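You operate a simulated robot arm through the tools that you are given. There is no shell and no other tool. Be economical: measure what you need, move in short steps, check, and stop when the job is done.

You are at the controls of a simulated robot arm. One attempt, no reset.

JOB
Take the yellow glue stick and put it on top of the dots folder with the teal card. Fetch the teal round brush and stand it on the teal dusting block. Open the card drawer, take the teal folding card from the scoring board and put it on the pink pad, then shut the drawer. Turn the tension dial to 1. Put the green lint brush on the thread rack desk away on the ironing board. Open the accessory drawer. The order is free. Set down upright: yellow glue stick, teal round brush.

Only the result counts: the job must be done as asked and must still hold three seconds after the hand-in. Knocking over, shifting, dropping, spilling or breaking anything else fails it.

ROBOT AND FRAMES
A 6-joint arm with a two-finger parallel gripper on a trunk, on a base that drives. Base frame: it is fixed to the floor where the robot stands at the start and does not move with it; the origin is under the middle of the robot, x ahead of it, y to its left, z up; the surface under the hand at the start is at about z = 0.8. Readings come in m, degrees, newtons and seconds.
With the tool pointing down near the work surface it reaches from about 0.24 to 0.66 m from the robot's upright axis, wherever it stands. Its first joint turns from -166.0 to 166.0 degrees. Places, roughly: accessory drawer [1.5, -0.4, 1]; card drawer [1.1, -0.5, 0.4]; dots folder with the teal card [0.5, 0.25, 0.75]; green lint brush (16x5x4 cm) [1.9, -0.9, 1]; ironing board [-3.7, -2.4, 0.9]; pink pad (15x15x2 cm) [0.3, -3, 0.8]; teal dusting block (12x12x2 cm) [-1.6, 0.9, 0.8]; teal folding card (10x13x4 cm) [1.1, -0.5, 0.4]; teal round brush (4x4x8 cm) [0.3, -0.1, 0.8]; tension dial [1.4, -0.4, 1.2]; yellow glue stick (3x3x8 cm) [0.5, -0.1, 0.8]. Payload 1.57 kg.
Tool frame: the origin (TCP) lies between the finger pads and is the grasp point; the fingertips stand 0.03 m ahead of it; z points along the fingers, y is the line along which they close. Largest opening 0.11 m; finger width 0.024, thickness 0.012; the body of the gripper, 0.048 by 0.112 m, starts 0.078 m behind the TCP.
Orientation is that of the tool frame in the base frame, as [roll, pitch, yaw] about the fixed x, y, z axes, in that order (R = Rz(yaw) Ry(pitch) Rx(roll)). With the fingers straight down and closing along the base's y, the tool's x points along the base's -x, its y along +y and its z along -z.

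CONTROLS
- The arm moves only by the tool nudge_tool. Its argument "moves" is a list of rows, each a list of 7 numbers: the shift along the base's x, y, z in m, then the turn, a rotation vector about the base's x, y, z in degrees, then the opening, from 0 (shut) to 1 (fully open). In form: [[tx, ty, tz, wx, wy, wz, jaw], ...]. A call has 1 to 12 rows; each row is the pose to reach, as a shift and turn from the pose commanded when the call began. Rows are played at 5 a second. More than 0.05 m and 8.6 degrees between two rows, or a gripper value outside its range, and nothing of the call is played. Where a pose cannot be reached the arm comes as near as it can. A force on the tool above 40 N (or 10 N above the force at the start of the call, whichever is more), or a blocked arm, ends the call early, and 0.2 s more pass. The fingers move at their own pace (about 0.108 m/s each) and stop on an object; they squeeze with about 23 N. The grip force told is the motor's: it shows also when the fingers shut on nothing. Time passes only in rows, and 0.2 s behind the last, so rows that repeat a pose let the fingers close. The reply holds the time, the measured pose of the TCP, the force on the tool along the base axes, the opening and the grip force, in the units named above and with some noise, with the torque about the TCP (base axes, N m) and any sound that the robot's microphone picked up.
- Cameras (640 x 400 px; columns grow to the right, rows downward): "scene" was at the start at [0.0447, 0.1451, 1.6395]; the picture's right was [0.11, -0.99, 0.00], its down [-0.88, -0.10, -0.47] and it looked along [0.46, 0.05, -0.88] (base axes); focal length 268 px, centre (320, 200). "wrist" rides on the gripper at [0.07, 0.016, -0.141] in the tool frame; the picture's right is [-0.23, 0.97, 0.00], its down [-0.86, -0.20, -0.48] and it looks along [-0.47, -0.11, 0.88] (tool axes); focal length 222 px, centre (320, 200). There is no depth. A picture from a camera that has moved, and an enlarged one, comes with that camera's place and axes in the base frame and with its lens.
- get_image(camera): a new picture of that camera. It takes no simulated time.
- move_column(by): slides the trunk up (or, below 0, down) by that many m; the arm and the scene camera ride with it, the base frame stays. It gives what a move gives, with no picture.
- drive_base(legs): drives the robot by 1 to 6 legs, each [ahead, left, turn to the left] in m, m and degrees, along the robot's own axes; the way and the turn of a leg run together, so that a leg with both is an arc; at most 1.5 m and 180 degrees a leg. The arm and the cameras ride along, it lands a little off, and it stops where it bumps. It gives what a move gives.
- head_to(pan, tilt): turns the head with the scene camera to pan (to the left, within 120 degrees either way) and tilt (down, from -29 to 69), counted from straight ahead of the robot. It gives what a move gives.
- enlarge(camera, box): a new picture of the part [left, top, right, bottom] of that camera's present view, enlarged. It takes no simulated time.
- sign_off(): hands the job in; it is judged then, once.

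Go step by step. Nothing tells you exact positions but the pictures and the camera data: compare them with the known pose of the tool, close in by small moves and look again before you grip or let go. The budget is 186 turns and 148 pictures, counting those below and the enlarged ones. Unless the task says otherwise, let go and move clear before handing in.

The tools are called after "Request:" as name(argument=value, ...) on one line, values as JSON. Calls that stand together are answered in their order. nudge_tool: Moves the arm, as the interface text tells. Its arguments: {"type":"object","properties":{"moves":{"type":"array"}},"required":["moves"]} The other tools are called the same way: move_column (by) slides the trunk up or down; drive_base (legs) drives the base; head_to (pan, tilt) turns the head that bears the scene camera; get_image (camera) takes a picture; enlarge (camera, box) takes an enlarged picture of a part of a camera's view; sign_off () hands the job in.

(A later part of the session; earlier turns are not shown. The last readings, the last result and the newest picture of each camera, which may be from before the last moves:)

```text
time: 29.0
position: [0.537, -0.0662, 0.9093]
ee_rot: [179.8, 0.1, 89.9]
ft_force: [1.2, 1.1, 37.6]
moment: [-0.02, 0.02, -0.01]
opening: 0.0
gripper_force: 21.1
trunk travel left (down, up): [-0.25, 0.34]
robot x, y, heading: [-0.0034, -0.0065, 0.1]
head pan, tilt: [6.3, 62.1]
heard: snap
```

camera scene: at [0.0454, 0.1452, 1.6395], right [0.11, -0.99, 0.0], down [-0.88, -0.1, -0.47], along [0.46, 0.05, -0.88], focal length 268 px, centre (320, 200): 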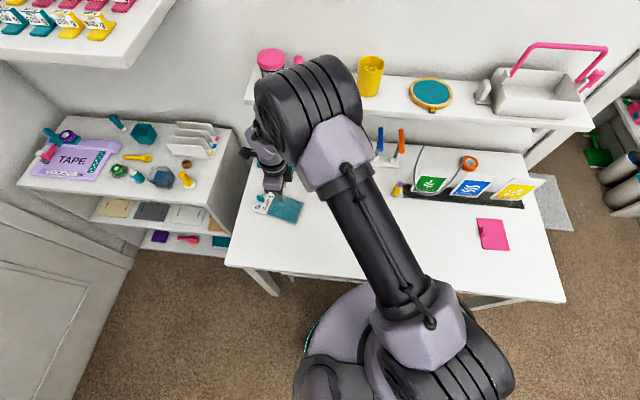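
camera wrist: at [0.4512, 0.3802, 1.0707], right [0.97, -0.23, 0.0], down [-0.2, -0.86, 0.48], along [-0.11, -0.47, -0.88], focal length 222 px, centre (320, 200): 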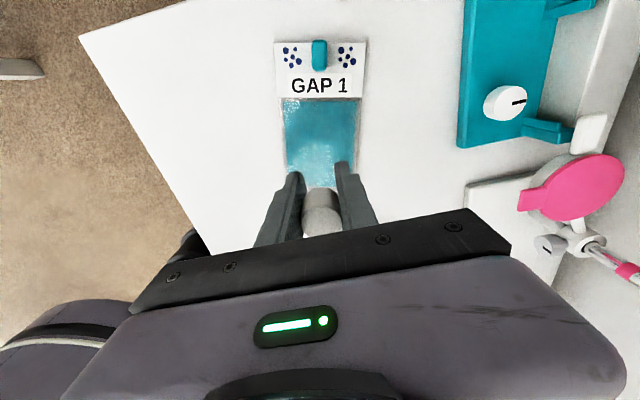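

Snap heard: the cap is back on. Now I'll rise, back off toward +y, and tilt the gripper 45° to grip the yellow body below the cap.

Request:
nudge_tool(moves=[[0, 0, 0.03, 0, 0, 0, 0], [0, 0.03, 0.05, 0, 0, 0, 0.3], [0, 0.06, 0.05, -7.5, 0, 0, 0.55], [0, 0.09, 0.05, -15, 0, 0, 0.55], [0, 0.1, 0.05, -22.5, 0, 0, 0.55], [0, 0.1, 0.05, -30, 0, 0, 0.55], [0, 0.1, 0.05, -37.5, 0, 0, 0.55], [0, 0.1, 0.05, -45, 0, 0, 0.55], [0, 0.1, 0.05, -45, 0, 0, 0.55]])

Request:
get_image(camera="wrist")

Request:
get_image(camera="scene")

```text
time: 31.0
position: [0.5351, 0.0327, 0.9549]
ee_rot: [-179.8, 45.1, 89.9]
ft_force: [-0.3, 0.6, -0.5]
moment: [0.01, -0.02, 0.0]
opening: 0.0605
gripper_force: 0.0
trunk travel left (down, up): [-0.25, 0.34]
robot x, y, heading: [-0.0016, -0.0023, -0.2]
head pan, tilt: [6.3, 62.1]
```

```text
109 pictures are left
camera wrist: at [0.5531, 0.1821, 1.0082], right [0.97, -0.16, 0.16], down [-0.2, -0.26, 0.94], along [-0.11, -0.95, -0.29], focal length 222 px, centre (320, 200)
```

wrist: 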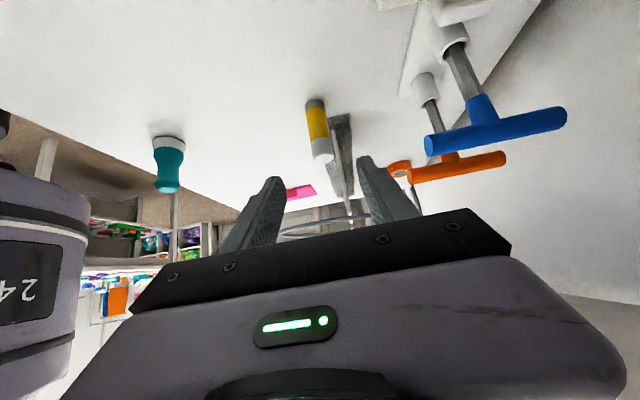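

```text
108 pictures are left
camera scene: at [0.0445, 0.1449, 1.6396], right [0.11, -0.99, 0.0], down [-0.88, -0.1, -0.47], along [0.46, 0.05, -0.88], focal length 268 px, centre (320, 200)
```

scene: 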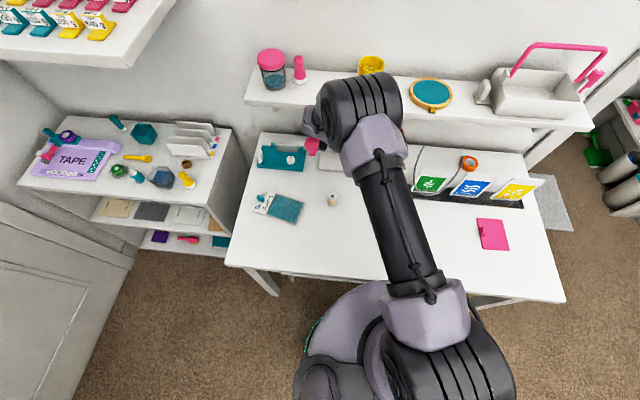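

Request:
nudge_tool(moves=[[0.0005, -0.025, -0.035, 0, 0, 0, 0.55], [0.001, -0.045, -0.07, 0, 0, 0, 0.55], [0.0015, -0.063, -0.1, 0, 0, 0, 0.55], [0.002, -0.072, -0.114, 0, 0, 0, 0.55], [0.002, -0.072, -0.114, 0, 0, 0, 0.55]])

Request:
enlarge(camera="wrist", box=[220, 60, 420, 240])

```text
time: 32.2
position: [0.5377, -0.0385, 0.8414]
ee_rot: [-179.9, 45.2, 90.0]
ft_force: [-0.1, -0.2, 0.8]
moment: [0.02, 0.0, 0.02]
opening: 0.0604
gripper_force: 0.0
trunk travel left (down, up): [-0.25, 0.34]
robot x, y, heading: [-0.0009, -0.0035, 0.0]
head pan, tilt: [6.3, 62.1]
```

```text
2.22 times, centred on (320, 150) of wrist
camera zoom: at [0.5541, 0.1101, 0.8941], right [0.97, -0.16, 0.16], down [-0.2, -0.26, 0.94], along [-0.11, -0.95, -0.29], focal length 494 px, centre (320, 311)
```

zoom: 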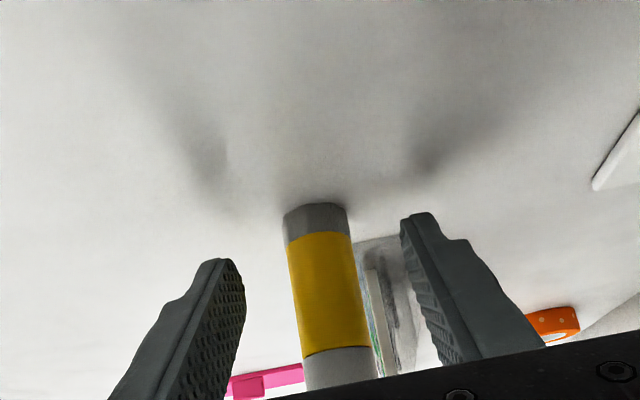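

Stick is centred between the fingers and the cap boundary is visible well above. Final approach and close.

Request:
nudge_tool(moves=[[-0.0005, -0.01, -0.005, 0, 0, 0, 0.55], [-0.0005, -0.0195, -0.008, 0, 0, 0, 0.55], [-0.0005, -0.0195, -0.008, 0, 0, 0, 0.3], [-0.0005, -0.0195, -0.008, 0, 0, 0, 0.15], [-0.0005, -0.0195, -0.008, 0, 0, 0, 0], [-0.0005, -0.0195, -0.008, 0, 0, 0, 0]])

Request:
enlarge(camera="wrist", box=[220, 60, 420, 240])

```text
time: 33.6
position: [0.5372, -0.0585, 0.8349]
ee_rot: [-179.8, 45.1, 89.9]
ft_force: [0.5, -0.1, 0.7]
moment: [0.0, -0.01, 0.0]
opening: 0.024
gripper_force: 23.3
trunk travel left (down, up): [-0.25, 0.34]
robot x, y, heading: [0.0004, -0.0003, 0.0]
head pan, tilt: [6.3, 62.1]
```

```text
2.22 times, centred on (320, 150) of wrist
camera zoom: at [0.5539, 0.0909, 0.887], right [0.97, -0.16, 0.16], down [-0.2, -0.26, 0.94], along [-0.11, -0.95, -0.29], focal length 494 px, centre (320, 311)
```

zoom: 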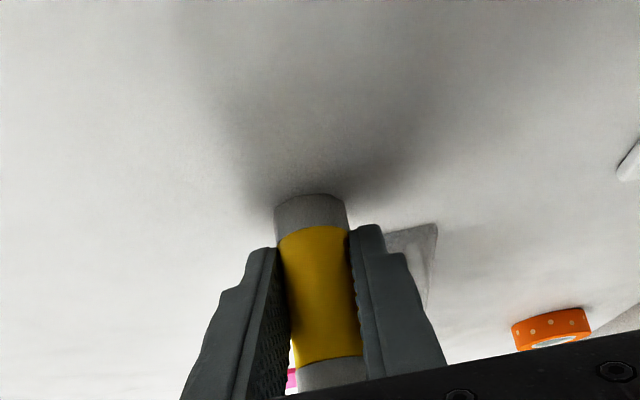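

Gripped on the body. Lifting and checking that cap and body come together.

Request:
nudge_tool(moves=[[0, 0, 0.02, 0, 0, 0, 0], [0, 0.01, 0.06, 0, 0, 0, 0], [0, 0.04, 0.09, 0, 0, 0, 0], [0, 0.08, 0.11, 0, 0, 0, 0], [0, 0.1, 0.12, 0, 0, 0, 0]])

Request:
get_image(camera="scene")

Request:
enlarge(camera="wrist", box=[220, 60, 420, 240])

```text
time: 34.8
position: [0.5384, 0.0396, 0.9532]
ee_rot: [-179.8, 44.9, 89.9]
ft_force: [-0.2, 0.5, -0.6]
moment: [0.0, 0.01, 0.0]
opening: 0.0238
gripper_force: 23.2
trunk travel left (down, up): [-0.25, 0.34]
robot x, y, heading: [0.001, 0.0003, 0.2]
head pan, tilt: [6.3, 62.1]
```

```text
105 pictures are left
camera scene: at [0.0445, 0.1454, 1.6395], right [0.11, -0.99, 0.0], down [-0.88, -0.1, -0.47], along [0.46, 0.05, -0.88], focal length 268 px, centre (320, 200)
```

scene: 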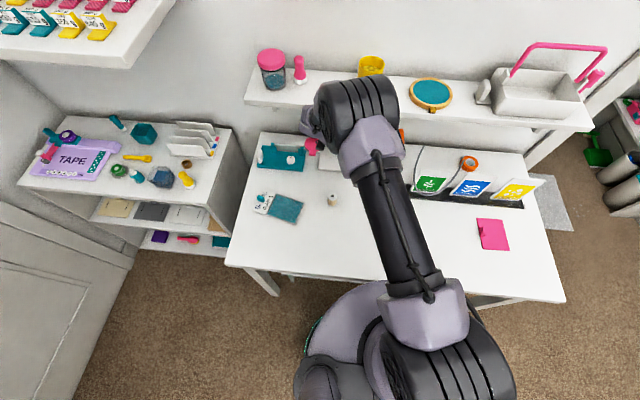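

```text
2.22 times, centred on (320, 150) of wrist
camera zoom: at [0.5547, 0.1889, 1.0064], right [0.97, -0.16, 0.16], down [-0.2, -0.27, 0.94], along [-0.11, -0.95, -0.29], focal length 494 px, centre (320, 311)
```

zoom: 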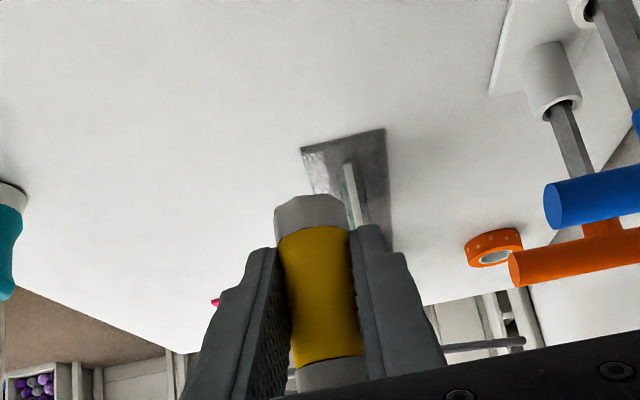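

Stick held complete with its cap. Carrying to the folder while rotating the gripper to the robot's side.

Request:
nudge_tool(moves=[[-0.01, 0.024, 0.01, 0, 0, 8.2, 0], [-0.02, 0.049, 0.02, 0, 0, 16.4, 0], [-0.031, 0.073, 0.02, 0, 0, 24.6, 0], [-0.041, 0.097, 0.02, 0, 0, 32.8, 0], [-0.051, 0.122, 0.02, 0, 0, 41, 0], [-0.062, 0.146, 0.02, 0, 0, 49.1, 0], [-0.072, 0.17, 0.02, 0, 0, 57.3, 0], [-0.082, 0.195, 0.02, 0, 0, 65.5, 0], [-0.092, 0.219, 0.01, 0, 0, 73.7, 0], [-0.103, 0.244, 0, 0, 0, 81.9, 0], [-0.113, 0.268, 0, 0, 0, 90, 0], [-0.113, 0.268, 0, 0, 0, 90, 0]])

Request:
get_image(camera="scene")

Request:
get_image(camera="wrist")

```text
time: 37.4
position: [0.4267, 0.3095, 0.9534]
ee_rot: [-179.9, 45.0, -179.9]
ft_force: [0.4, -0.2, 0.4]
moment: [0.0, 0.02, 0.0]
opening: 0.0238
gripper_force: 22.6
trunk travel left (down, up): [-0.25, 0.34]
robot x, y, heading: [0.0015, -0.0015, -0.3]
head pan, tilt: [6.3, 62.1]
```

```text
103 pictures are left
camera scene: at [0.0448, 0.1451, 1.6395], right [0.11, -0.99, 0.0], down [-0.88, -0.1, -0.47], along [0.46, 0.05, -0.88], focal length 268 px, centre (320, 200)
```

scene: 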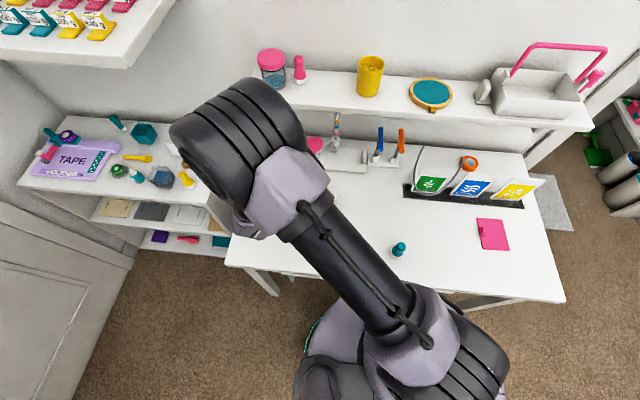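

```text
102 pictures are left
camera wrist: at [0.2765, 0.3264, 1.0059], right [0.16, 0.97, 0.16], down [0.27, -0.2, 0.94], along [0.95, -0.11, -0.29], focal length 222 px, centre (320, 200)
```

wrist: 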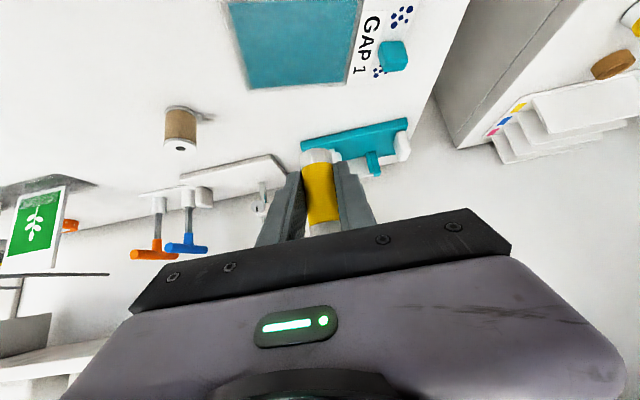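

Alignment with the teal area is good. Lowering until gentle contact.

Request:
nudge_tool(moves=[[0, 0, -0.04, 0, 0, 0, 0], [0, 0, -0.075, 0, 0, 0, 0], [0, 0, -0.1, 0, 0, 0, 0], [0, 0, -0.108, 0, 0, 0, 0], [0, 0, -0.111, 0, 0, 0, 0]])

Request:
get_image(camera="wrist")

```text
time: 38.6
position: [0.4258, 0.3108, 0.8436]
ee_rot: [-179.9, 45.0, 179.7]
ft_force: [-1.2, -0.3, 8.9]
moment: [-0.04, -0.04, 0.06]
opening: 0.0238
gripper_force: 23.2
trunk travel left (down, up): [-0.25, 0.34]
robot x, y, heading: [-0.0006, 0.0041, -0.1]
head pan, tilt: [6.3, 62.1]
```

```text
101 pictures are left
camera wrist: at [0.2762, 0.3265, 0.8963], right [0.16, 0.97, 0.16], down [0.26, -0.2, 0.94], along [0.95, -0.11, -0.29], focal length 222 px, centre (320, 200)
```

wrist: 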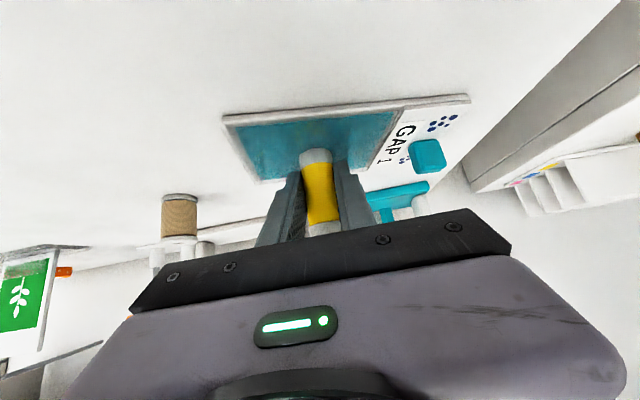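

Contact on the folder. Opening and backing off along the tool axis.

Request:
nudge_tool(moves=[[0, 0, 0, 0, 0, 0, 0.3], [0, 0, 0, 0, 0, 0, 0.5], [0, 0, 0, 0, 0, 0, 0.5], [-0.02, 0, 0.02, 0, 0, 0, 0.5], [-0.045, 0, 0.045, 0, 0, 0, 0.5], [-0.07, 0, 0.07, 0, 0, 0, 0.5], [-0.085, 0, 0.1, 0, 0, 0, 0.5]])

Request:
get_image(camera="wrist")

```text
time: 40.2
position: [0.3421, 0.3102, 0.9434]
ee_rot: [-179.9, 45.0, 179.9]
ft_force: [-0.2, 0.0, -0.2]
moment: [0.0, 0.02, 0.01]
opening: 0.0549
gripper_force: 0.0
trunk travel left (down, up): [-0.25, 0.34]
robot x, y, heading: [0.0043, 0.0001, -0.0]
head pan, tilt: [6.3, 62.1]
```

```text
100 pictures are left
camera wrist: at [0.1916, 0.3262, 0.9959], right [0.16, 0.97, 0.16], down [0.26, -0.2, 0.94], along [0.95, -0.11, -0.29], focal length 222 px, centre (320, 200)
```

wrist: 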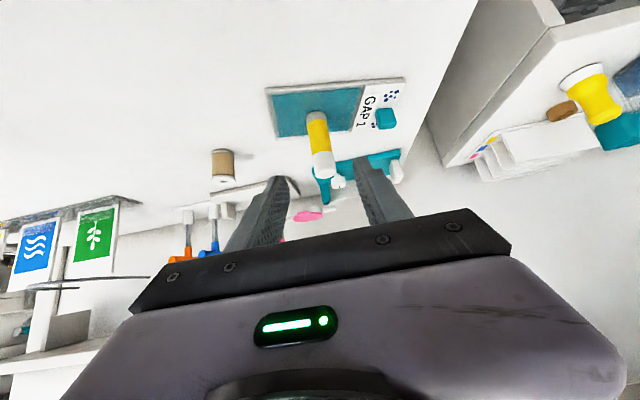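

The glue stick stands on the folder with its cap. Next the teal round brush near (0.316, -0.07): straighten the tool and move above it.

Request:
nudge_tool(moves=[[-0.002, -0.03, 0.03, 0, 5, 0, 1], [-0.004, -0.06, 0.05, 0, 10, 0, 1], [-0.006, -0.1, 0.06, 0, 15, 0, 1], [-0.008, -0.14, 0.06, 0, 20, 0, 1], [-0.01, -0.18, 0.06, 0, 25, 0, 1], [-0.012, -0.22, 0.06, 0, 30, 0, 1], [-0.015, -0.26, 0.06, 0, 35, 0, 1], [-0.018, -0.3, 0.06, 0, 40, 0, 1], [-0.022, -0.34, 0.05, 0, 45, 0, 1], [-0.026, -0.378, 0.04, 0, 45, 0, 1], [-0.026, -0.378, 0.03, 0, 45, 0, 1], [-0.026, -0.378, 0.03, 0, 45, 0, 1]])

Request:
get_image(camera="wrist")

Request:
get_image(camera="scene")

```text
time: 42.8
position: [0.3121, -0.069, 0.9719]
ee_rot: [-179.8, 0.1, 179.9]
ft_force: [0.8, 0.5, 0.3]
moment: [0.01, -0.01, -0.02]
opening: 0.1102
gripper_force: 0.0
out of reach, approached as far as the arm can: row 5, 6, 8, 9
trunk travel left (down, up): [-0.25, 0.34]
robot x, y, heading: [-0.0031, 0.0027, -0.2]
head pan, tilt: [6.3, 62.1]
```

```text
99 pictures are left
camera wrist: at [0.2424, -0.0524, 1.1158], right [0.23, 0.97, 0.0], down [0.85, -0.2, 0.48], along [0.47, -0.11, -0.88], focal length 222 px, centre (320, 200)
```

wrist: 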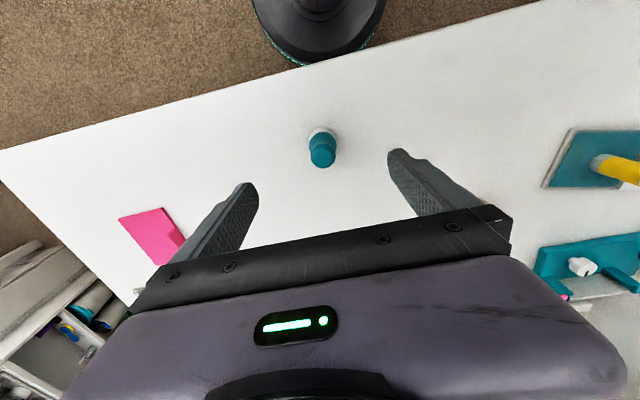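

```text
98 pictures are left
camera scene: at [0.0442, 0.1453, 1.6395], right [0.11, -0.99, 0.0], down [-0.88, -0.1, -0.47], along [0.47, 0.05, -0.88], focal length 268 px, centre (320, 200)
```

scene: 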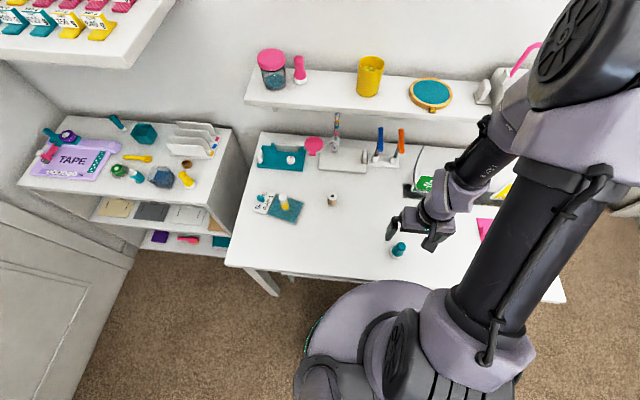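

Brush lies straight below. Descending around it.

Request:
nudge_tool(moves=[[0.002, 0.002, -0.04, 0, 0, 0, 1], [0.002, 0.002, -0.08, 0, 0, 0, 1], [0.002, 0.002, -0.11, 0, 0, 0, 1], [0.002, 0.002, -0.122, 0, 0, 0, 1]])

Request:
enlarge(camera="wrist", box=[220, 80, 420, 260])

Request:
enlarge(camera="scene", box=[370, 190, 450, 270])

```text
time: 43.8
position: [0.3145, -0.0646, 0.8494]
ee_rot: [-179.7, 0.1, 179.9]
ft_force: [-0.1, -0.1, 0.8]
moment: [-0.01, -0.01, 0.01]
opening: 0.11
gripper_force: 0.2
trunk travel left (down, up): [-0.25, 0.34]
robot x, y, heading: [-0.0002, 0.0042, 0.0]
head pan, tilt: [6.3, 62.1]
```

```text
2.22 times, centred on (320, 170) of wrist
camera zoom: at [0.2437, -0.0482, 0.9939], right [0.23, 0.97, 0.0], down [0.85, -0.2, 0.48], along [0.47, -0.11, -0.88], focal length 494 px, centre (320, 267)
```

zoom: 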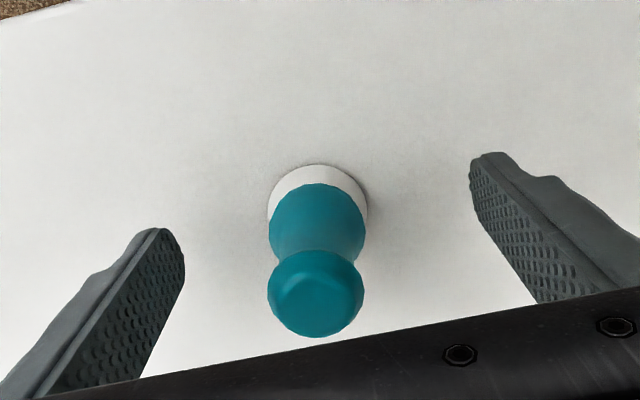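

```text
5.00 times, centred on (410, 230) of scene
camera zoom: at [0.0447, 0.1451, 1.6395], right [0.11, -0.99, 0.0], down [-0.88, -0.1, -0.47], along [0.46, 0.05, -0.88], focal length 1338 px, centre (-130, 50)
```

zoom: 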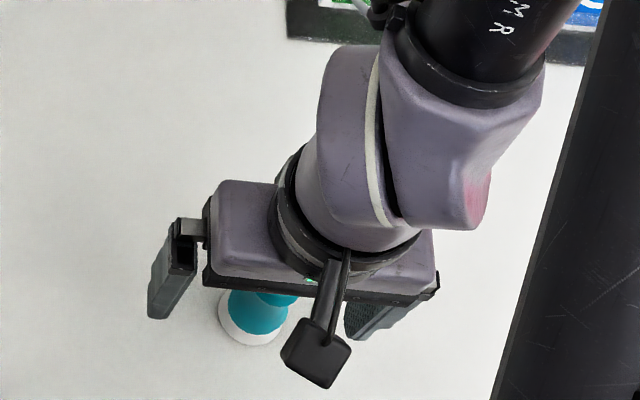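

Request:
nudge_tool(moves=[[0.002, -0.001, 0, 0, 0, 0, 0.5], [0.002, -0.001, 0, 0, 0, 0, 0.2], [0.002, -0.001, 0, 0, 0, 0, 0], [0.002, -0.001, 0, 0, 0, 0, 0], [0.002, -0.001, 0, 0, 0, 0, 0], [0.002, -0.001, 0.03, 0, 0, 0, 0], [0.002, -0.001, 0.07, 0, 0, 0, 0], [0.002, -0.001, 0.1, 0, 0, 0, 0]])

Request:
get_image(camera="wrist")

Request:
enlarge(camera="scene", box=[360, 170, 460, 270])

```text
time: 45.6
position: [0.3189, -0.0652, 0.9531]
ee_rot: [-179.7, 0.2, 179.9]
ft_force: [-0.4, 0.4, 0.5]
moment: [-0.01, 0.01, -0.01]
opening: 0.033
gripper_force: 23.8
trunk travel left (down, up): [-0.25, 0.34]
robot x, y, heading: [-0.002, -0.0002, 0.0]
head pan, tilt: [6.3, 62.1]
```

```text
95 pictures are left
camera wrist: at [0.2488, -0.0488, 1.0953], right [0.23, 0.97, 0.0], down [0.85, -0.2, 0.48], along [0.47, -0.11, -0.88], focal length 222 px, centre (320, 200)
```

wrist: 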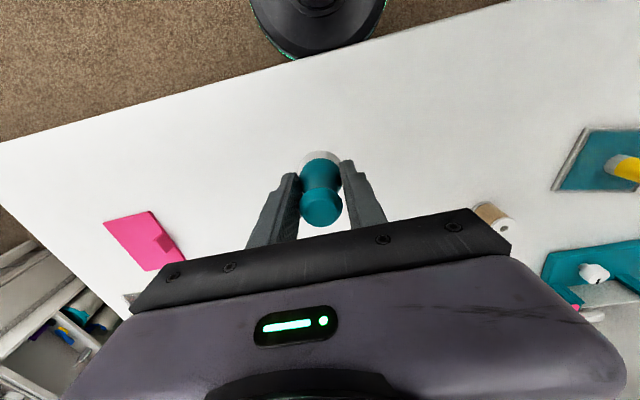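

```text
4.00 times, centred on (410, 220) of scene
camera zoom: at [0.0441, 0.1454, 1.6395], right [0.11, -0.99, 0.0], down [-0.88, -0.1, -0.47], along [0.47, 0.05, -0.88], focal length 1070 px, centre (-40, 120)
```

zoom: 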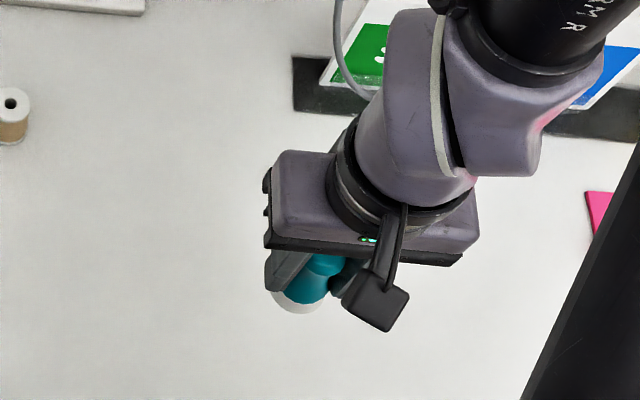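

Brush is held. Raise it for travel and look around to the left-rear for the dusting block.

Request:
nudge_tool(moves=[[0, 0.02, 0.04, 0, 0, 0, 0], [0, 0.04, 0.08, 0, 0, 0, 0], [0, 0.06, 0.12, 0, 0, 0, 0], [0, 0.06, 0.16, 0, 0, 0, 0]])

Request:
head_to(pan=118, tilt=25)

Request:
get_image(camera="scene")

```text
time: 46.6
position: [0.3186, -0.0054, 1.1117]
ee_rot: [-179.7, 0.1, 179.9]
ft_force: [-0.7, 0.7, -0.4]
moment: [0.03, 0.0, 0.01]
opening: 0.0332
gripper_force: 22.7
trunk travel left (down, up): [-0.25, 0.34]
robot x, y, heading: [0.001, -0.0028, 0.1]
head pan, tilt: [6.3, 62.1]
```

```text
time: 48.5
position: [0.3182, -0.0068, 1.11]
ee_rot: [-179.8, 0.0, 179.8]
ft_force: [0.8, -1.0, -0.6]
moment: [0.0, -0.03, 0.01]
opening: 0.0331
gripper_force: 23.3
trunk travel left (down, up): [-0.25, 0.34]
robot x, y, heading: [0.0023, -0.0015, -0.0]
head pan, tilt: [118.0, 25.0]
```

```text
93 pictures are left
camera scene: at [-0.0623, 0.2195, 1.692], right [0.88, 0.47, 0.0], down [0.2, -0.37, -0.91], along [-0.42, 0.8, -0.42], focal length 268 px, centre (320, 200)
```

scene: 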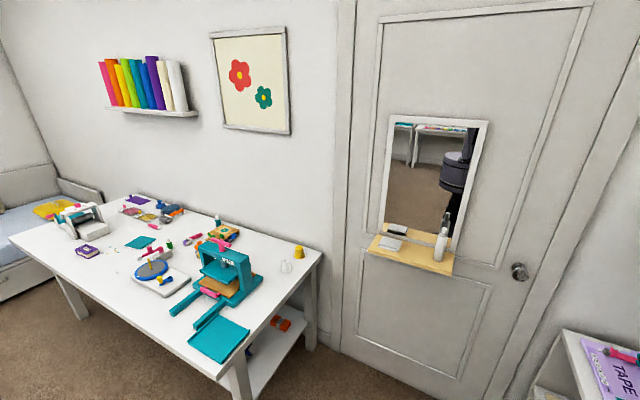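

The teal dusting block is the flat teal square near (-1.6, 0.9). Zooming in.

Request:
enlarge(camera="scene", box=[30, 170, 270, 340])

```text
2.35 times, centred on (150, 255) of scene
camera zoom: at [-0.0623, 0.2195, 1.692], right [0.88, 0.47, 0.0], down [0.2, -0.37, -0.91], along [-0.42, 0.8, -0.42], focal length 630 px, centre (720, 71)
```

zoom: 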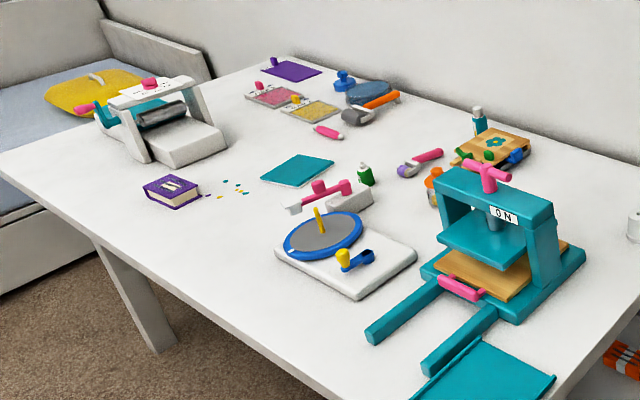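

Drive: back off, turn left 90°, slide left to face the block. I check the result before closing in.

Request:
drive_base(legs=[[-0.4, 0, 0], [0, 0, 90], [0, 1.2, 0]])

Request:
head_to(pan=0, tilt=45)

Request:
get_image(camera="scene")

```text
time: 60.5
position: [-1.5909, 0.3206, 1.11]
ee_rot: [-179.8, -0.1, -90.2]
ft_force: [-0.5, 0.3, -0.5]
moment: [-0.01, 0.0, 0.01]
opening: 0.033
gripper_force: 23.2
trunk travel left (down, up): [-0.25, 0.34]
robot x, y, heading: [-1.5954, 0.0018, 90.0]
head pan, tilt: [118.0, 25.0]
```

```text
time: 62.4
position: [-1.591, 0.3208, 1.1118]
ee_rot: [-179.9, 0.0, -90.2]
ft_force: [1.1, 1.2, -0.2]
moment: [0.02, -0.01, 0.0]
opening: 0.0329
gripper_force: 22.8
trunk travel left (down, up): [-0.25, 0.34]
robot x, y, heading: [-1.5976, 0.0021, 89.9]
head pan, tilt: [0.0, 45.0]
```

```text
91 pictures are left
camera scene: at [-1.7369, 0.062, 1.6614], right [1.0, 0.0, 0.0], down [0.0, -0.71, -0.71], along [0.0, 0.71, -0.71], focal length 268 px, centre (320, 200)
```

scene: 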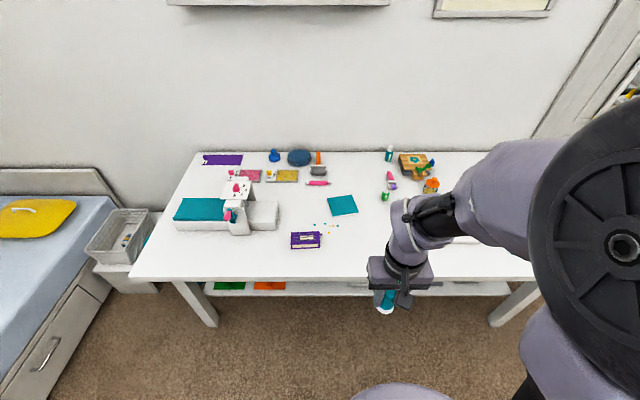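

The block is at about (-1.64, 0.89). Moving 0.27 m ahead.

Request:
drive_base(legs=[[0.27, 0, 0]])

Request:
get_image(camera="scene")

Request:
get_image(camera="wrist")

```text
time: 64.3
position: [-1.5928, 0.5899, 1.1116]
ee_rot: [-179.7, 0.0, -89.9]
ft_force: [0.9, 0.6, -1.1]
moment: [0.03, 0.02, 0.0]
opening: 0.0332
gripper_force: 23.1
trunk travel left (down, up): [-0.25, 0.34]
robot x, y, heading: [-1.5963, 0.2715, 90.3]
head pan, tilt: [0.0, 45.0]
```

```text
90 pictures are left
camera scene: at [-1.7373, 0.3311, 1.6614], right [1.0, 0.0, 0.0], down [0.0, -0.71, -0.71], along [0.0, 0.71, -0.71], focal length 268 px, centre (320, 200)
```

scene: 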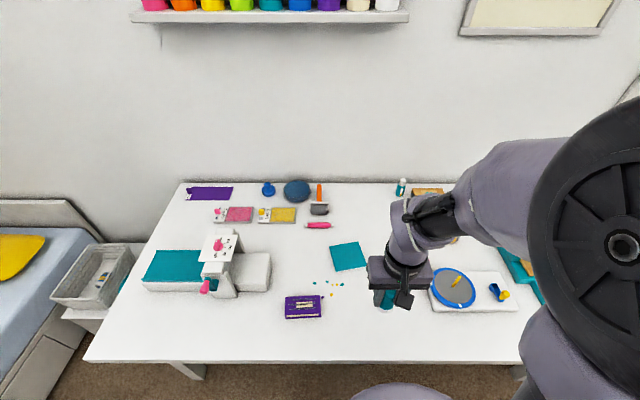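

```text
89 pictures are left
camera wrist: at [-1.6097, 0.5203, 1.2537], right [-0.97, 0.23, 0.0], down [0.2, 0.86, 0.48], along [0.11, 0.47, -0.88], focal length 222 px, centre (320, 200)
```

wrist: 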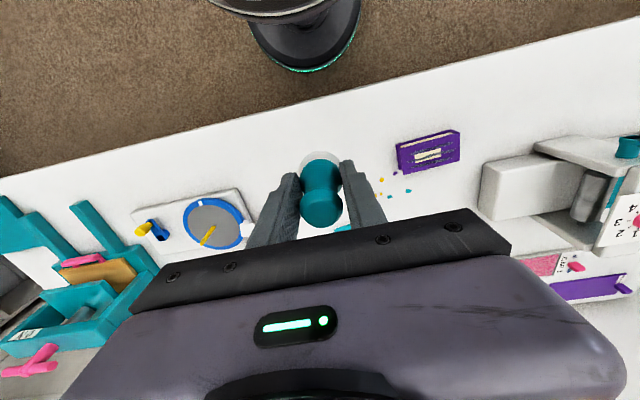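

Moving the brush over the block, still high.

Request:
nudge_tool(moves=[[-0.006, 0.042, 0, 0, 0, 0, 0], [-0.012, 0.084, 0, 0, 0, 0, 0], [-0.018, 0.126, 0, 0, 0, 0, 0], [-0.024, 0.168, -0.01, 0, 0, 0, 0], [-0.03, 0.21, -0.03, 0, 0, 0, 0], [-0.036, 0.25, -0.05, 0, 0, 0, 0], [-0.04, 0.29, -0.07, 0, 0, 0, 0], [-0.04, 0.29, -0.1, 0, 0, 0, 0], [-0.04, 0.29, -0.1, 0, 0, 0, 0]])

Request:
get_image(camera="scene")

Request:
get_image(camera="wrist")

```text
time: 66.3
position: [-1.6326, 0.8783, 1.0126]
ee_rot: [-179.8, -0.1, -90.0]
ft_force: [0.6, 0.2, -0.5]
moment: [-0.01, 0.0, 0.02]
opening: 0.0333
gripper_force: 23.3
trunk travel left (down, up): [-0.25, 0.34]
robot x, y, heading: [-1.5954, 0.2713, 90.0]
head pan, tilt: [0.0, 45.0]
```

```text
88 pictures are left
camera scene: at [-1.7373, 0.3301, 1.6614], right [1.0, 0.0, 0.0], down [0.0, -0.71, -0.71], along [0.0, 0.71, -0.71], focal length 268 px, centre (320, 200)
```

scene: 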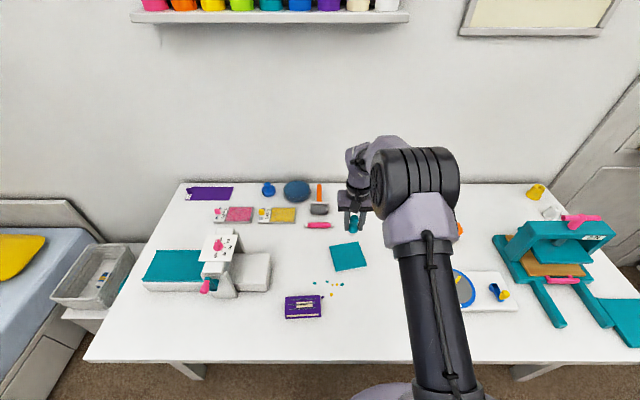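

```text
87 pictures are left
camera wrist: at [-1.6498, 0.8078, 1.1548], right [-0.97, 0.23, 0.0], down [0.2, 0.86, 0.48], along [0.11, 0.47, -0.88], focal length 222 px, centre (320, 200)
```

wrist: 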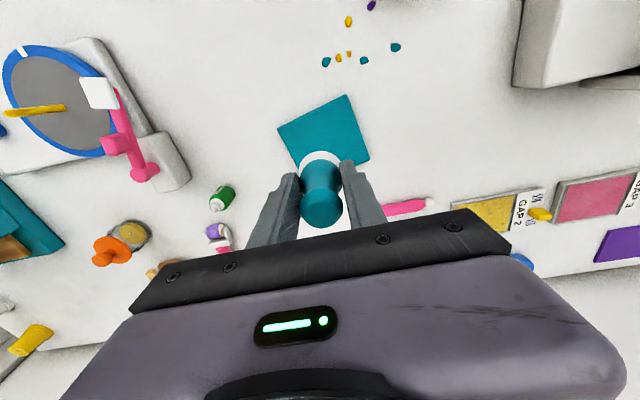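

Block centre at about (-1.636, 0.893). Lowering over its centre.

Request:
nudge_tool(moves=[[-0.003, 0.013, 0, 0, 0, 0, 0], [-0.003, 0.013, -0.045, 0, 0, 0, 0], [-0.003, 0.013, -0.09, 0, 0, 0, 0], [-0.003, 0.013, -0.125, 0, 0, 0, 0], [-0.003, 0.013, -0.125, 0, 0, 0, 0]])

Request:
get_image(camera="wrist")

Request:
enlarge(camera="scene", box=[300, 190, 400, 290])

```text
time: 67.5
position: [-1.6357, 0.8921, 0.885]
ee_rot: [-179.7, 0.1, -89.8]
ft_force: [1.0, 0.3, 0.2]
moment: [-0.04, 0.03, 0.0]
opening: 0.033
gripper_force: 22.3
trunk travel left (down, up): [-0.25, 0.34]
robot x, y, heading: [-1.598, 0.2712, 90.4]
head pan, tilt: [0.0, 45.0]
```

```text
86 pictures are left
camera wrist: at [-1.6531, 0.8219, 1.0278], right [-0.97, 0.23, 0.0], down [0.2, 0.85, 0.48], along [0.11, 0.47, -0.88], focal length 222 px, centre (320, 200)
```

wrist: 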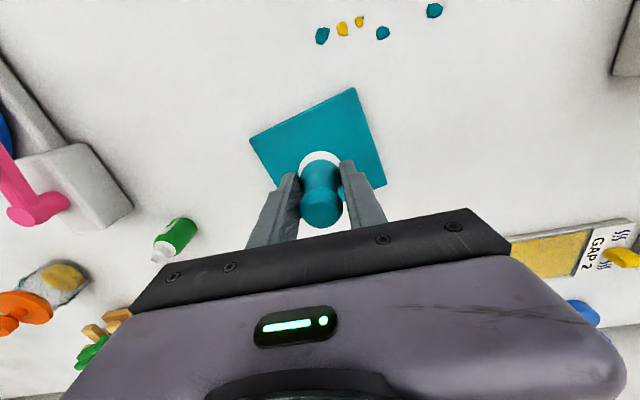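

```text
4.00 times, centred on (350, 240) of scene
camera zoom: at [-1.7373, 0.3298, 1.6615], right [1.0, 0.0, 0.0], down [0.0, -0.71, -0.71], along [0.0, 0.71, -0.71], focal length 1070 px, centre (200, 40)
```

zoom: 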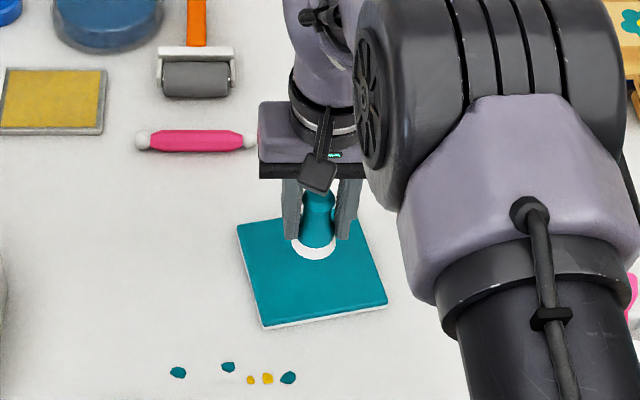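

Centred over the block. Lowering to contact.

Request:
nudge_tool(moves=[[0, 0, -0.005, 0, 0, 0, 0], [0, 0, -0.01, 0, 0, 0, 0], [0, 0, -0.014, 0, 0, 0, 0], [0, 0, -0.017, 0, 0, 0, 0]])

```text
time: 68.5
position: [-1.6362, 0.8931, 0.8678]
ee_rot: [-179.8, 0.1, -89.9]
ft_force: [0.0, 0.0, -0.7]
moment: [-0.02, 0.01, 0.02]
opening: 0.0331
gripper_force: 23.1
trunk travel left (down, up): [-0.25, 0.34]
robot x, y, heading: [-1.5971, 0.2716, 90.2]
head pan, tilt: [0.0, 45.0]
```

Request:
nudge_tool(moves=[[0, 0, -0.003, 0, 0, 0, 0], [0, 0, -0.005, 0, 0, 0, 0], [0, 0, -0.007, 0, 0, 0, 0]])

Request:
enlarge(camera="scene", box=[320, 220, 400, 280])

```text
time: 69.3
position: [-1.6343, 0.8937, 0.8627]
ee_rot: [-179.8, 0.1, -89.9]
ft_force: [-0.3, -0.2, -0.3]
moment: [0.0, -0.03, 0.0]
opening: 0.0333
gripper_force: 22.5
trunk travel left (down, up): [-0.25, 0.34]
robot x, y, heading: [-1.5996, 0.2703, 90.0]
head pan, tilt: [0.0, 45.0]
```

```text
6.67 times, centred on (360, 250) of scene
camera zoom: at [-1.7373, 0.3301, 1.6614], right [1.0, 0.0, 0.0], down [0.0, -0.71, -0.71], along [0.0, 0.71, -0.71], focal length 1784 px, centre (53, -133)
```

zoom: 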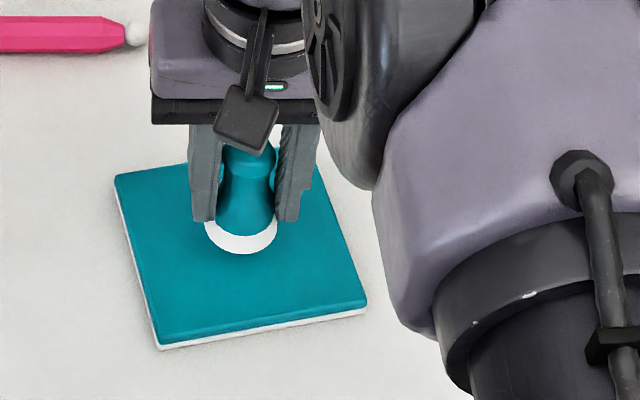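

Request:
nudge_tool(moves=[[0, 0, -0.002, 0, 0, 0, 0], [0, 0, -0.004, 0, 0, 0, 0], [0, 0, -0.006, 0, 0, 0, 0], [0, 0, -0.008, 0, 0, 0, 0]])

```text
time: 70.3
position: [-1.6355, 0.8927, 0.854]
ee_rot: [-179.9, 0.1, -89.9]
ft_force: [-0.6, 0.6, 0.0]
moment: [0.0, -0.01, 0.01]
opening: 0.033
gripper_force: 23.1
trunk travel left (down, up): [-0.25, 0.34]
robot x, y, heading: [-1.5989, 0.2691, 90.1]
head pan, tilt: [0.0, 45.0]
```

Request:
nudge_tool(moves=[[0, 0, -0.003, 0, 0, 0, 0], [0, 0, -0.006, 0, 0, 0, 0], [0, 0, -0.009, 0, 0, 0, 0]])

Request:
enlarge(camera="scene", box=[320, 220, 400, 280])

```text
time: 71.2
position: [-1.635, 0.8923, 0.8443]
ee_rot: [-179.8, 0.1, -89.9]
ft_force: [0.4, -0.1, 0.5]
moment: [0.01, 0.0, -0.01]
opening: 0.0331
gripper_force: 22.8
trunk travel left (down, up): [-0.25, 0.34]
robot x, y, heading: [-1.5998, 0.2683, 90.4]
head pan, tilt: [0.0, 45.0]
```

```text
6.67 times, centred on (360, 250) of scene
camera zoom: at [-1.7373, 0.33, 1.6614], right [1.0, 0.0, 0.0], down [0.0, -0.71, -0.71], along [0.0, 0.71, -0.71], focal length 1784 px, centre (53, -133)
```

zoom: 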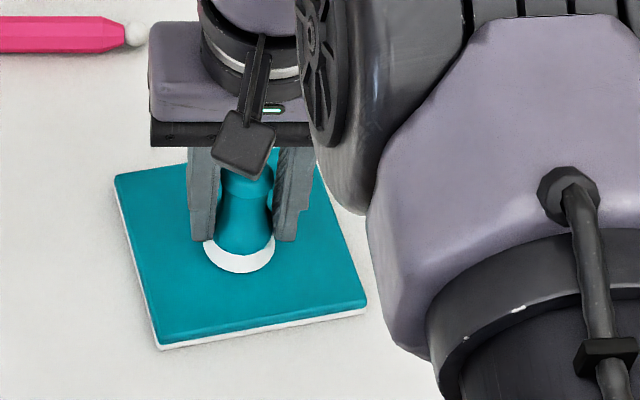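

Request:
nudge_tool(moves=[[0, 0, -0.002, 0, 0, 0, 0], [0, 0, -0.004, 0, 0, 0, 0], [0, 0, -0.006, 0, 0, 0, 0], [0, 0, -0.008, 0, 0, 0, 0]])

```text
time: 72.2
position: [-1.6356, 0.892, 0.8407]
ee_rot: [-179.9, 0.3, -90.0]
ft_force: [3.1, 1.9, 34.9]
moment: [0.25, -0.04, -0.02]
opening: 0.0335
gripper_force: 23.1
trunk travel left (down, up): [-0.25, 0.34]
robot x, y, heading: [-1.5998, 0.2712, 90.1]
head pan, tilt: [0.0, 45.0]
```

Contact reached; I'll ease off 4 mm, open and rise.

Request:
nudge_tool(moves=[[0, 0, 0.003, 0, 0, 0, 0], [0, 0, 0.003, 0, 0, 0, 0], [0, 0, 0.003, 0, 0, 0, 0.4], [0, 0, 0.003, 0, 0, 0, 0.7], [0, 0, 0.003, 0, 0, 0, 0.9], [0, 0, 0.04, 0, 0, 0, 0.9], [0, 0, 0.085, 0, 0, 0, 0.9], [0, 0, 0.13, 0, 0, 0, 0.9], [0, 0, 0.17, 0, 0, 0, 0.9]])

Request:
get_image(camera="wrist")

```text
time: 74.2
position: [-1.6345, 0.8926, 1.0086]
ee_rot: [-179.8, 0.1, -89.9]
ft_force: [0.7, -0.5, 0.1]
moment: [0.0, 0.02, -0.02]
opening: 0.0989
gripper_force: 0.1
trunk travel left (down, up): [-0.25, 0.34]
robot x, y, heading: [-1.6001, 0.2718, 90.3]
head pan, tilt: [0.0, 45.0]
```

```text
82 pictures are left
camera wrist: at [-1.6519, 0.8224, 1.1514], right [-0.97, 0.23, 0.0], down [0.2, 0.85, 0.48], along [0.11, 0.47, -0.88], focal length 222 px, centre (320, 200)
```

wrist: 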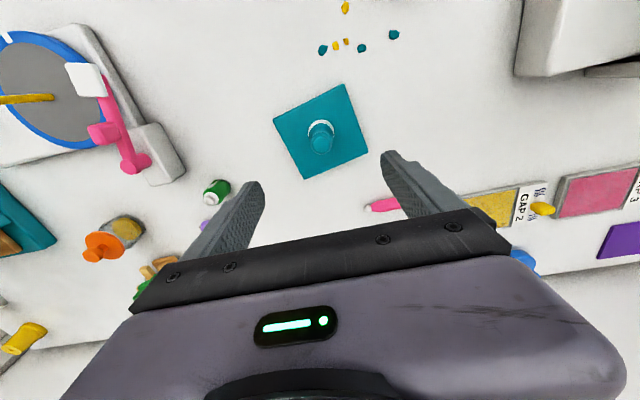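

Brush stands on the block. Retracting the arm, backing off and looking toward the other stations.

Request:
nudge_tool(moves=[[0, -0.03, 0.04, 0, 0, 0, 0.9], [0, -0.075, 0.06, 0, 0, 0, 0.5], [0.005, -0.12, 0.08, 0, 0, 0, 0.3], [0.01, -0.165, 0.09, 0, 0, 0, 0.3], [0.02, -0.21, 0.1, 0, 0, 0, 0.3], [0.03, -0.25, 0.1, 0, 0, 0, 0.3], [0.035, -0.29, 0.1, 0, 0, 0, 0.3]])

Request:
drive_base(legs=[[-0.3, 0, 0], [0, 0, -90]])

Request:
head_to(pan=-25, tilt=15)

Request:
get_image(camera="scene")

```text
time: 75.8
position: [-1.6, 0.6017, 1.1082]
ee_rot: [-179.8, 0.1, -90.0]
ft_force: [-0.3, 0.9, -0.3]
moment: [0.03, 0.02, 0.03]
opening: 0.0331
gripper_force: 0.0
trunk travel left (down, up): [-0.25, 0.34]
robot x, y, heading: [-1.5961, 0.2744, 90.3]
head pan, tilt: [0.0, 45.0]
```

```text
time: 81.6
position: [-1.2649, -0.026, 1.1073]
ee_rot: [-179.9, 0.0, 179.6]
ft_force: [0.0, 0.2, -0.1]
moment: [-0.05, -0.02, 0.01]
opening: 0.033
gripper_force: 0.0
trunk travel left (down, up): [-0.25, 0.34]
robot x, y, heading: [-1.5978, -0.0269, -0.6]
head pan, tilt: [0.0, 45.0]
```

```text
time: 82.6
position: [-1.2649, -0.0262, 1.1079]
ee_rot: [-179.7, 0.0, 179.8]
ft_force: [-0.7, 0.4, 0.3]
moment: [-0.03, -0.02, -0.02]
opening: 0.0332
gripper_force: 0.1
trunk travel left (down, up): [-0.25, 0.34]
robot x, y, heading: [-1.5961, -0.0241, -0.4]
head pan, tilt: [-25.0, 15.0]
```

```text
81 pictures are left
camera scene: at [-1.5312, 0.0724, 1.7082], right [-0.43, -0.9, 0.0], down [-0.23, 0.11, -0.97], along [0.87, -0.41, -0.26], focal length 268 px, centre (320, 200)
```

scene: 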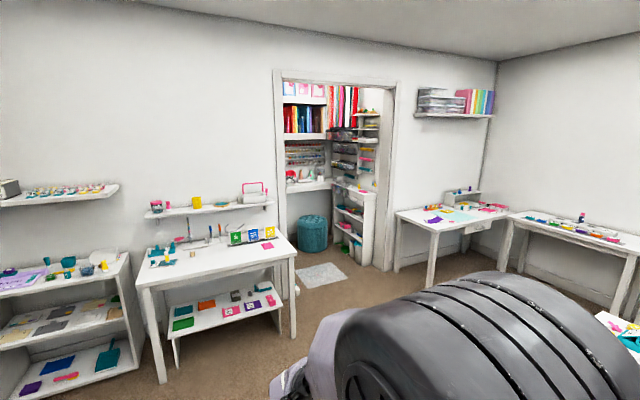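

There is a nook behind a doorway to the right of the desk (x>0.95, y≈-0.7…-1.9). I'll drive to face it.

Request:
drive_base(legs=[[1.2, 0, 0], [0, -1.1, 0]])

Request:
head_to(pan=10, tilt=20)

Request:
get_image(camera="scene")

```text
time: 94.0
position: [-0.0529, -1.1344, 1.1061]
ee_rot: [-179.6, 0.0, -179.9]
ft_force: [-0.4, 0.0, 0.2]
moment: [0.03, -0.02, 0.01]
opening: 0.0329
gripper_force: 0.1
trunk travel left (down, up): [-0.25, 0.34]
robot x, y, heading: [-0.386, -1.1377, 0.5]
head pan, tilt: [-25.0, 15.0]
```

```text
time: 95.0
position: [-0.0532, -1.1338, 1.1071]
ee_rot: [-179.8, 0.0, -180.0]
ft_force: [0.2, 0.1, -0.2]
moment: [-0.02, -0.03, 0.0]
opening: 0.0331
gripper_force: 0.0
trunk travel left (down, up): [-0.25, 0.34]
robot x, y, heading: [-0.3841, -1.1332, 0.4]
head pan, tilt: [10.0, 20.0]
```

```text
80 pictures are left
camera scene: at [-0.3125, -0.9819, 1.7001], right [0.18, -0.98, 0.0], down [-0.34, -0.06, -0.94], along [0.93, 0.16, -0.34], focal length 268 px, centre (320, 200)
```

scene: 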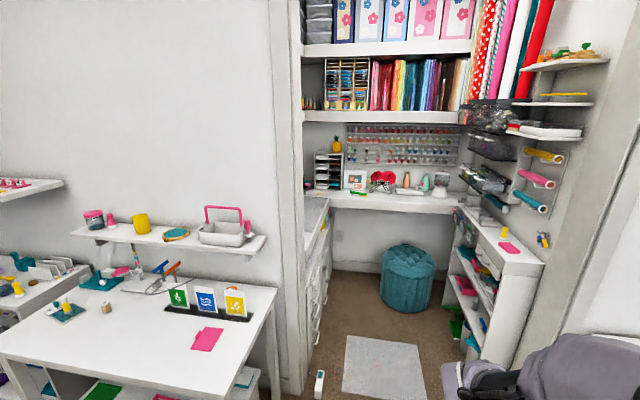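

Request:
enlarge(camera="scene", box=[290, 120, 470, 240])

Request:
enlarge(camera="scene", box=[280, 180, 460, 400])

```text
3.33 times, centred on (380, 180) of scene
camera zoom: at [-0.3125, -0.9819, 1.7001], right [0.18, -0.98, 0.0], down [-0.34, -0.06, -0.94], along [0.93, 0.16, -0.34], focal length 892 px, centre (120, 267)
```

zoom: 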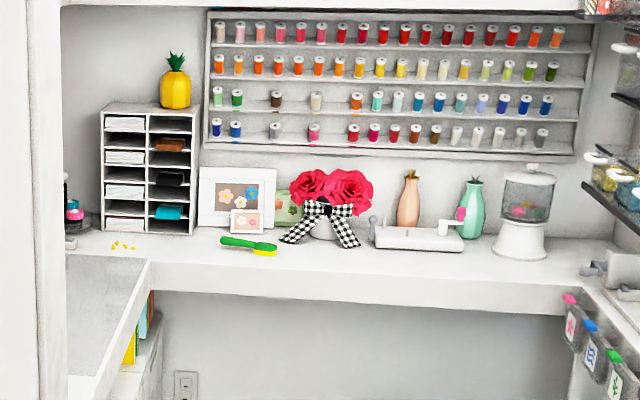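

```text
1.82 times, centred on (370, 290) of scene
camera zoom: at [-0.3125, -0.9819, 1.7001], right [0.18, -0.98, 0.0], down [-0.34, -0.06, -0.94], along [0.93, 0.16, -0.34], focal length 486 px, centre (229, 36)
```

zoom: 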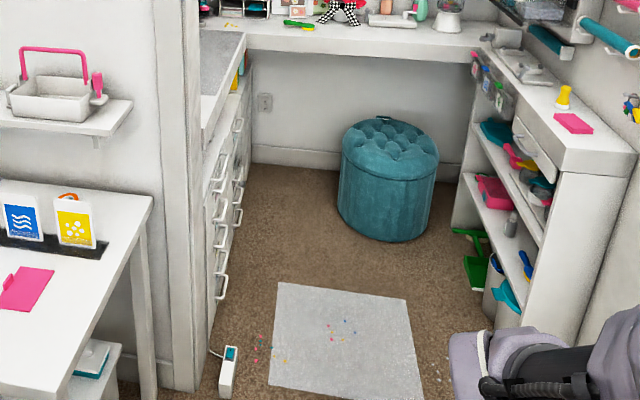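

The green lint brush lies on the back desk at about (1.9,-0.93); a small device stands on the floor near the jamb (0.84,-0.79), to avoid. Driving in along y≈-1.26.

Request:
drive_base(legs=[[0.15, -0.13, 0], [1.0, 0, 0]])

Request:
head_to(pan=45, tilt=35)

Request:
get_image(camera="scene")

```text
time: 101.4
position: [1.1051, -1.2732, 1.1076]
ee_rot: [-179.9, -0.1, 179.4]
ft_force: [-1.0, -0.7, 0.0]
moment: [-0.06, 0.02, 0.0]
opening: 0.033
gripper_force: 0.0
trunk travel left (down, up): [-0.25, 0.34]
robot x, y, heading: [0.7746, -1.2684, -0.6]
head pan, tilt: [10.0, 20.0]
```

```text
time: 102.4
position: [1.1049, -1.2722, 1.1078]
ee_rot: [-179.7, 0.0, 179.3]
ft_force: [-0.3, 0.3, -0.9]
moment: [0.03, 0.01, 0.0]
opening: 0.0331
gripper_force: 0.0
trunk travel left (down, up): [-0.25, 0.34]
robot x, y, heading: [0.7709, -1.2692, -0.7]
head pan, tilt: [45.0, 35.0]
```

```text
77 pictures are left
camera scene: at [0.8184, -1.0719, 1.6763], right [0.7, -0.72, 0.0], down [-0.41, -0.4, -0.82], along [0.59, 0.57, -0.57], focal length 268 px, centre (320, 200)
```

scene: 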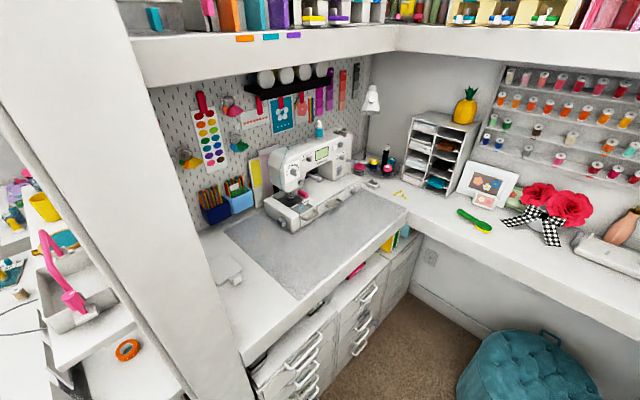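

Request:
enlarge(camera="scene", box=[250, 120, 370, 230])

Request:
enlarge(camera="scene", box=[220, 230, 420, 400])

```text
3.64 times, centred on (310, 175) of scene
camera zoom: at [0.8184, -1.0719, 1.6763], right [0.7, -0.72, 0.0], down [-0.41, -0.4, -0.82], along [0.59, 0.57, -0.57], focal length 973 px, centre (356, 291)
```

zoom: 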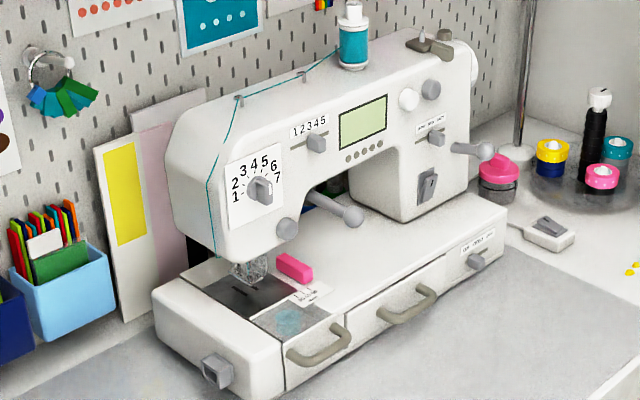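

```text
2.35 times, centred on (320, 315) of scene
camera zoom: at [0.8184, -1.0719, 1.6763], right [0.7, -0.72, 0.0], down [-0.41, -0.4, -0.82], along [0.59, 0.57, -0.57], focal length 630 px, centre (320, -71)
```

zoom: 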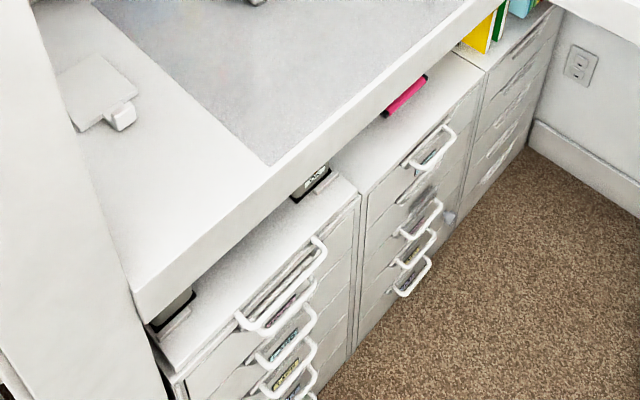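

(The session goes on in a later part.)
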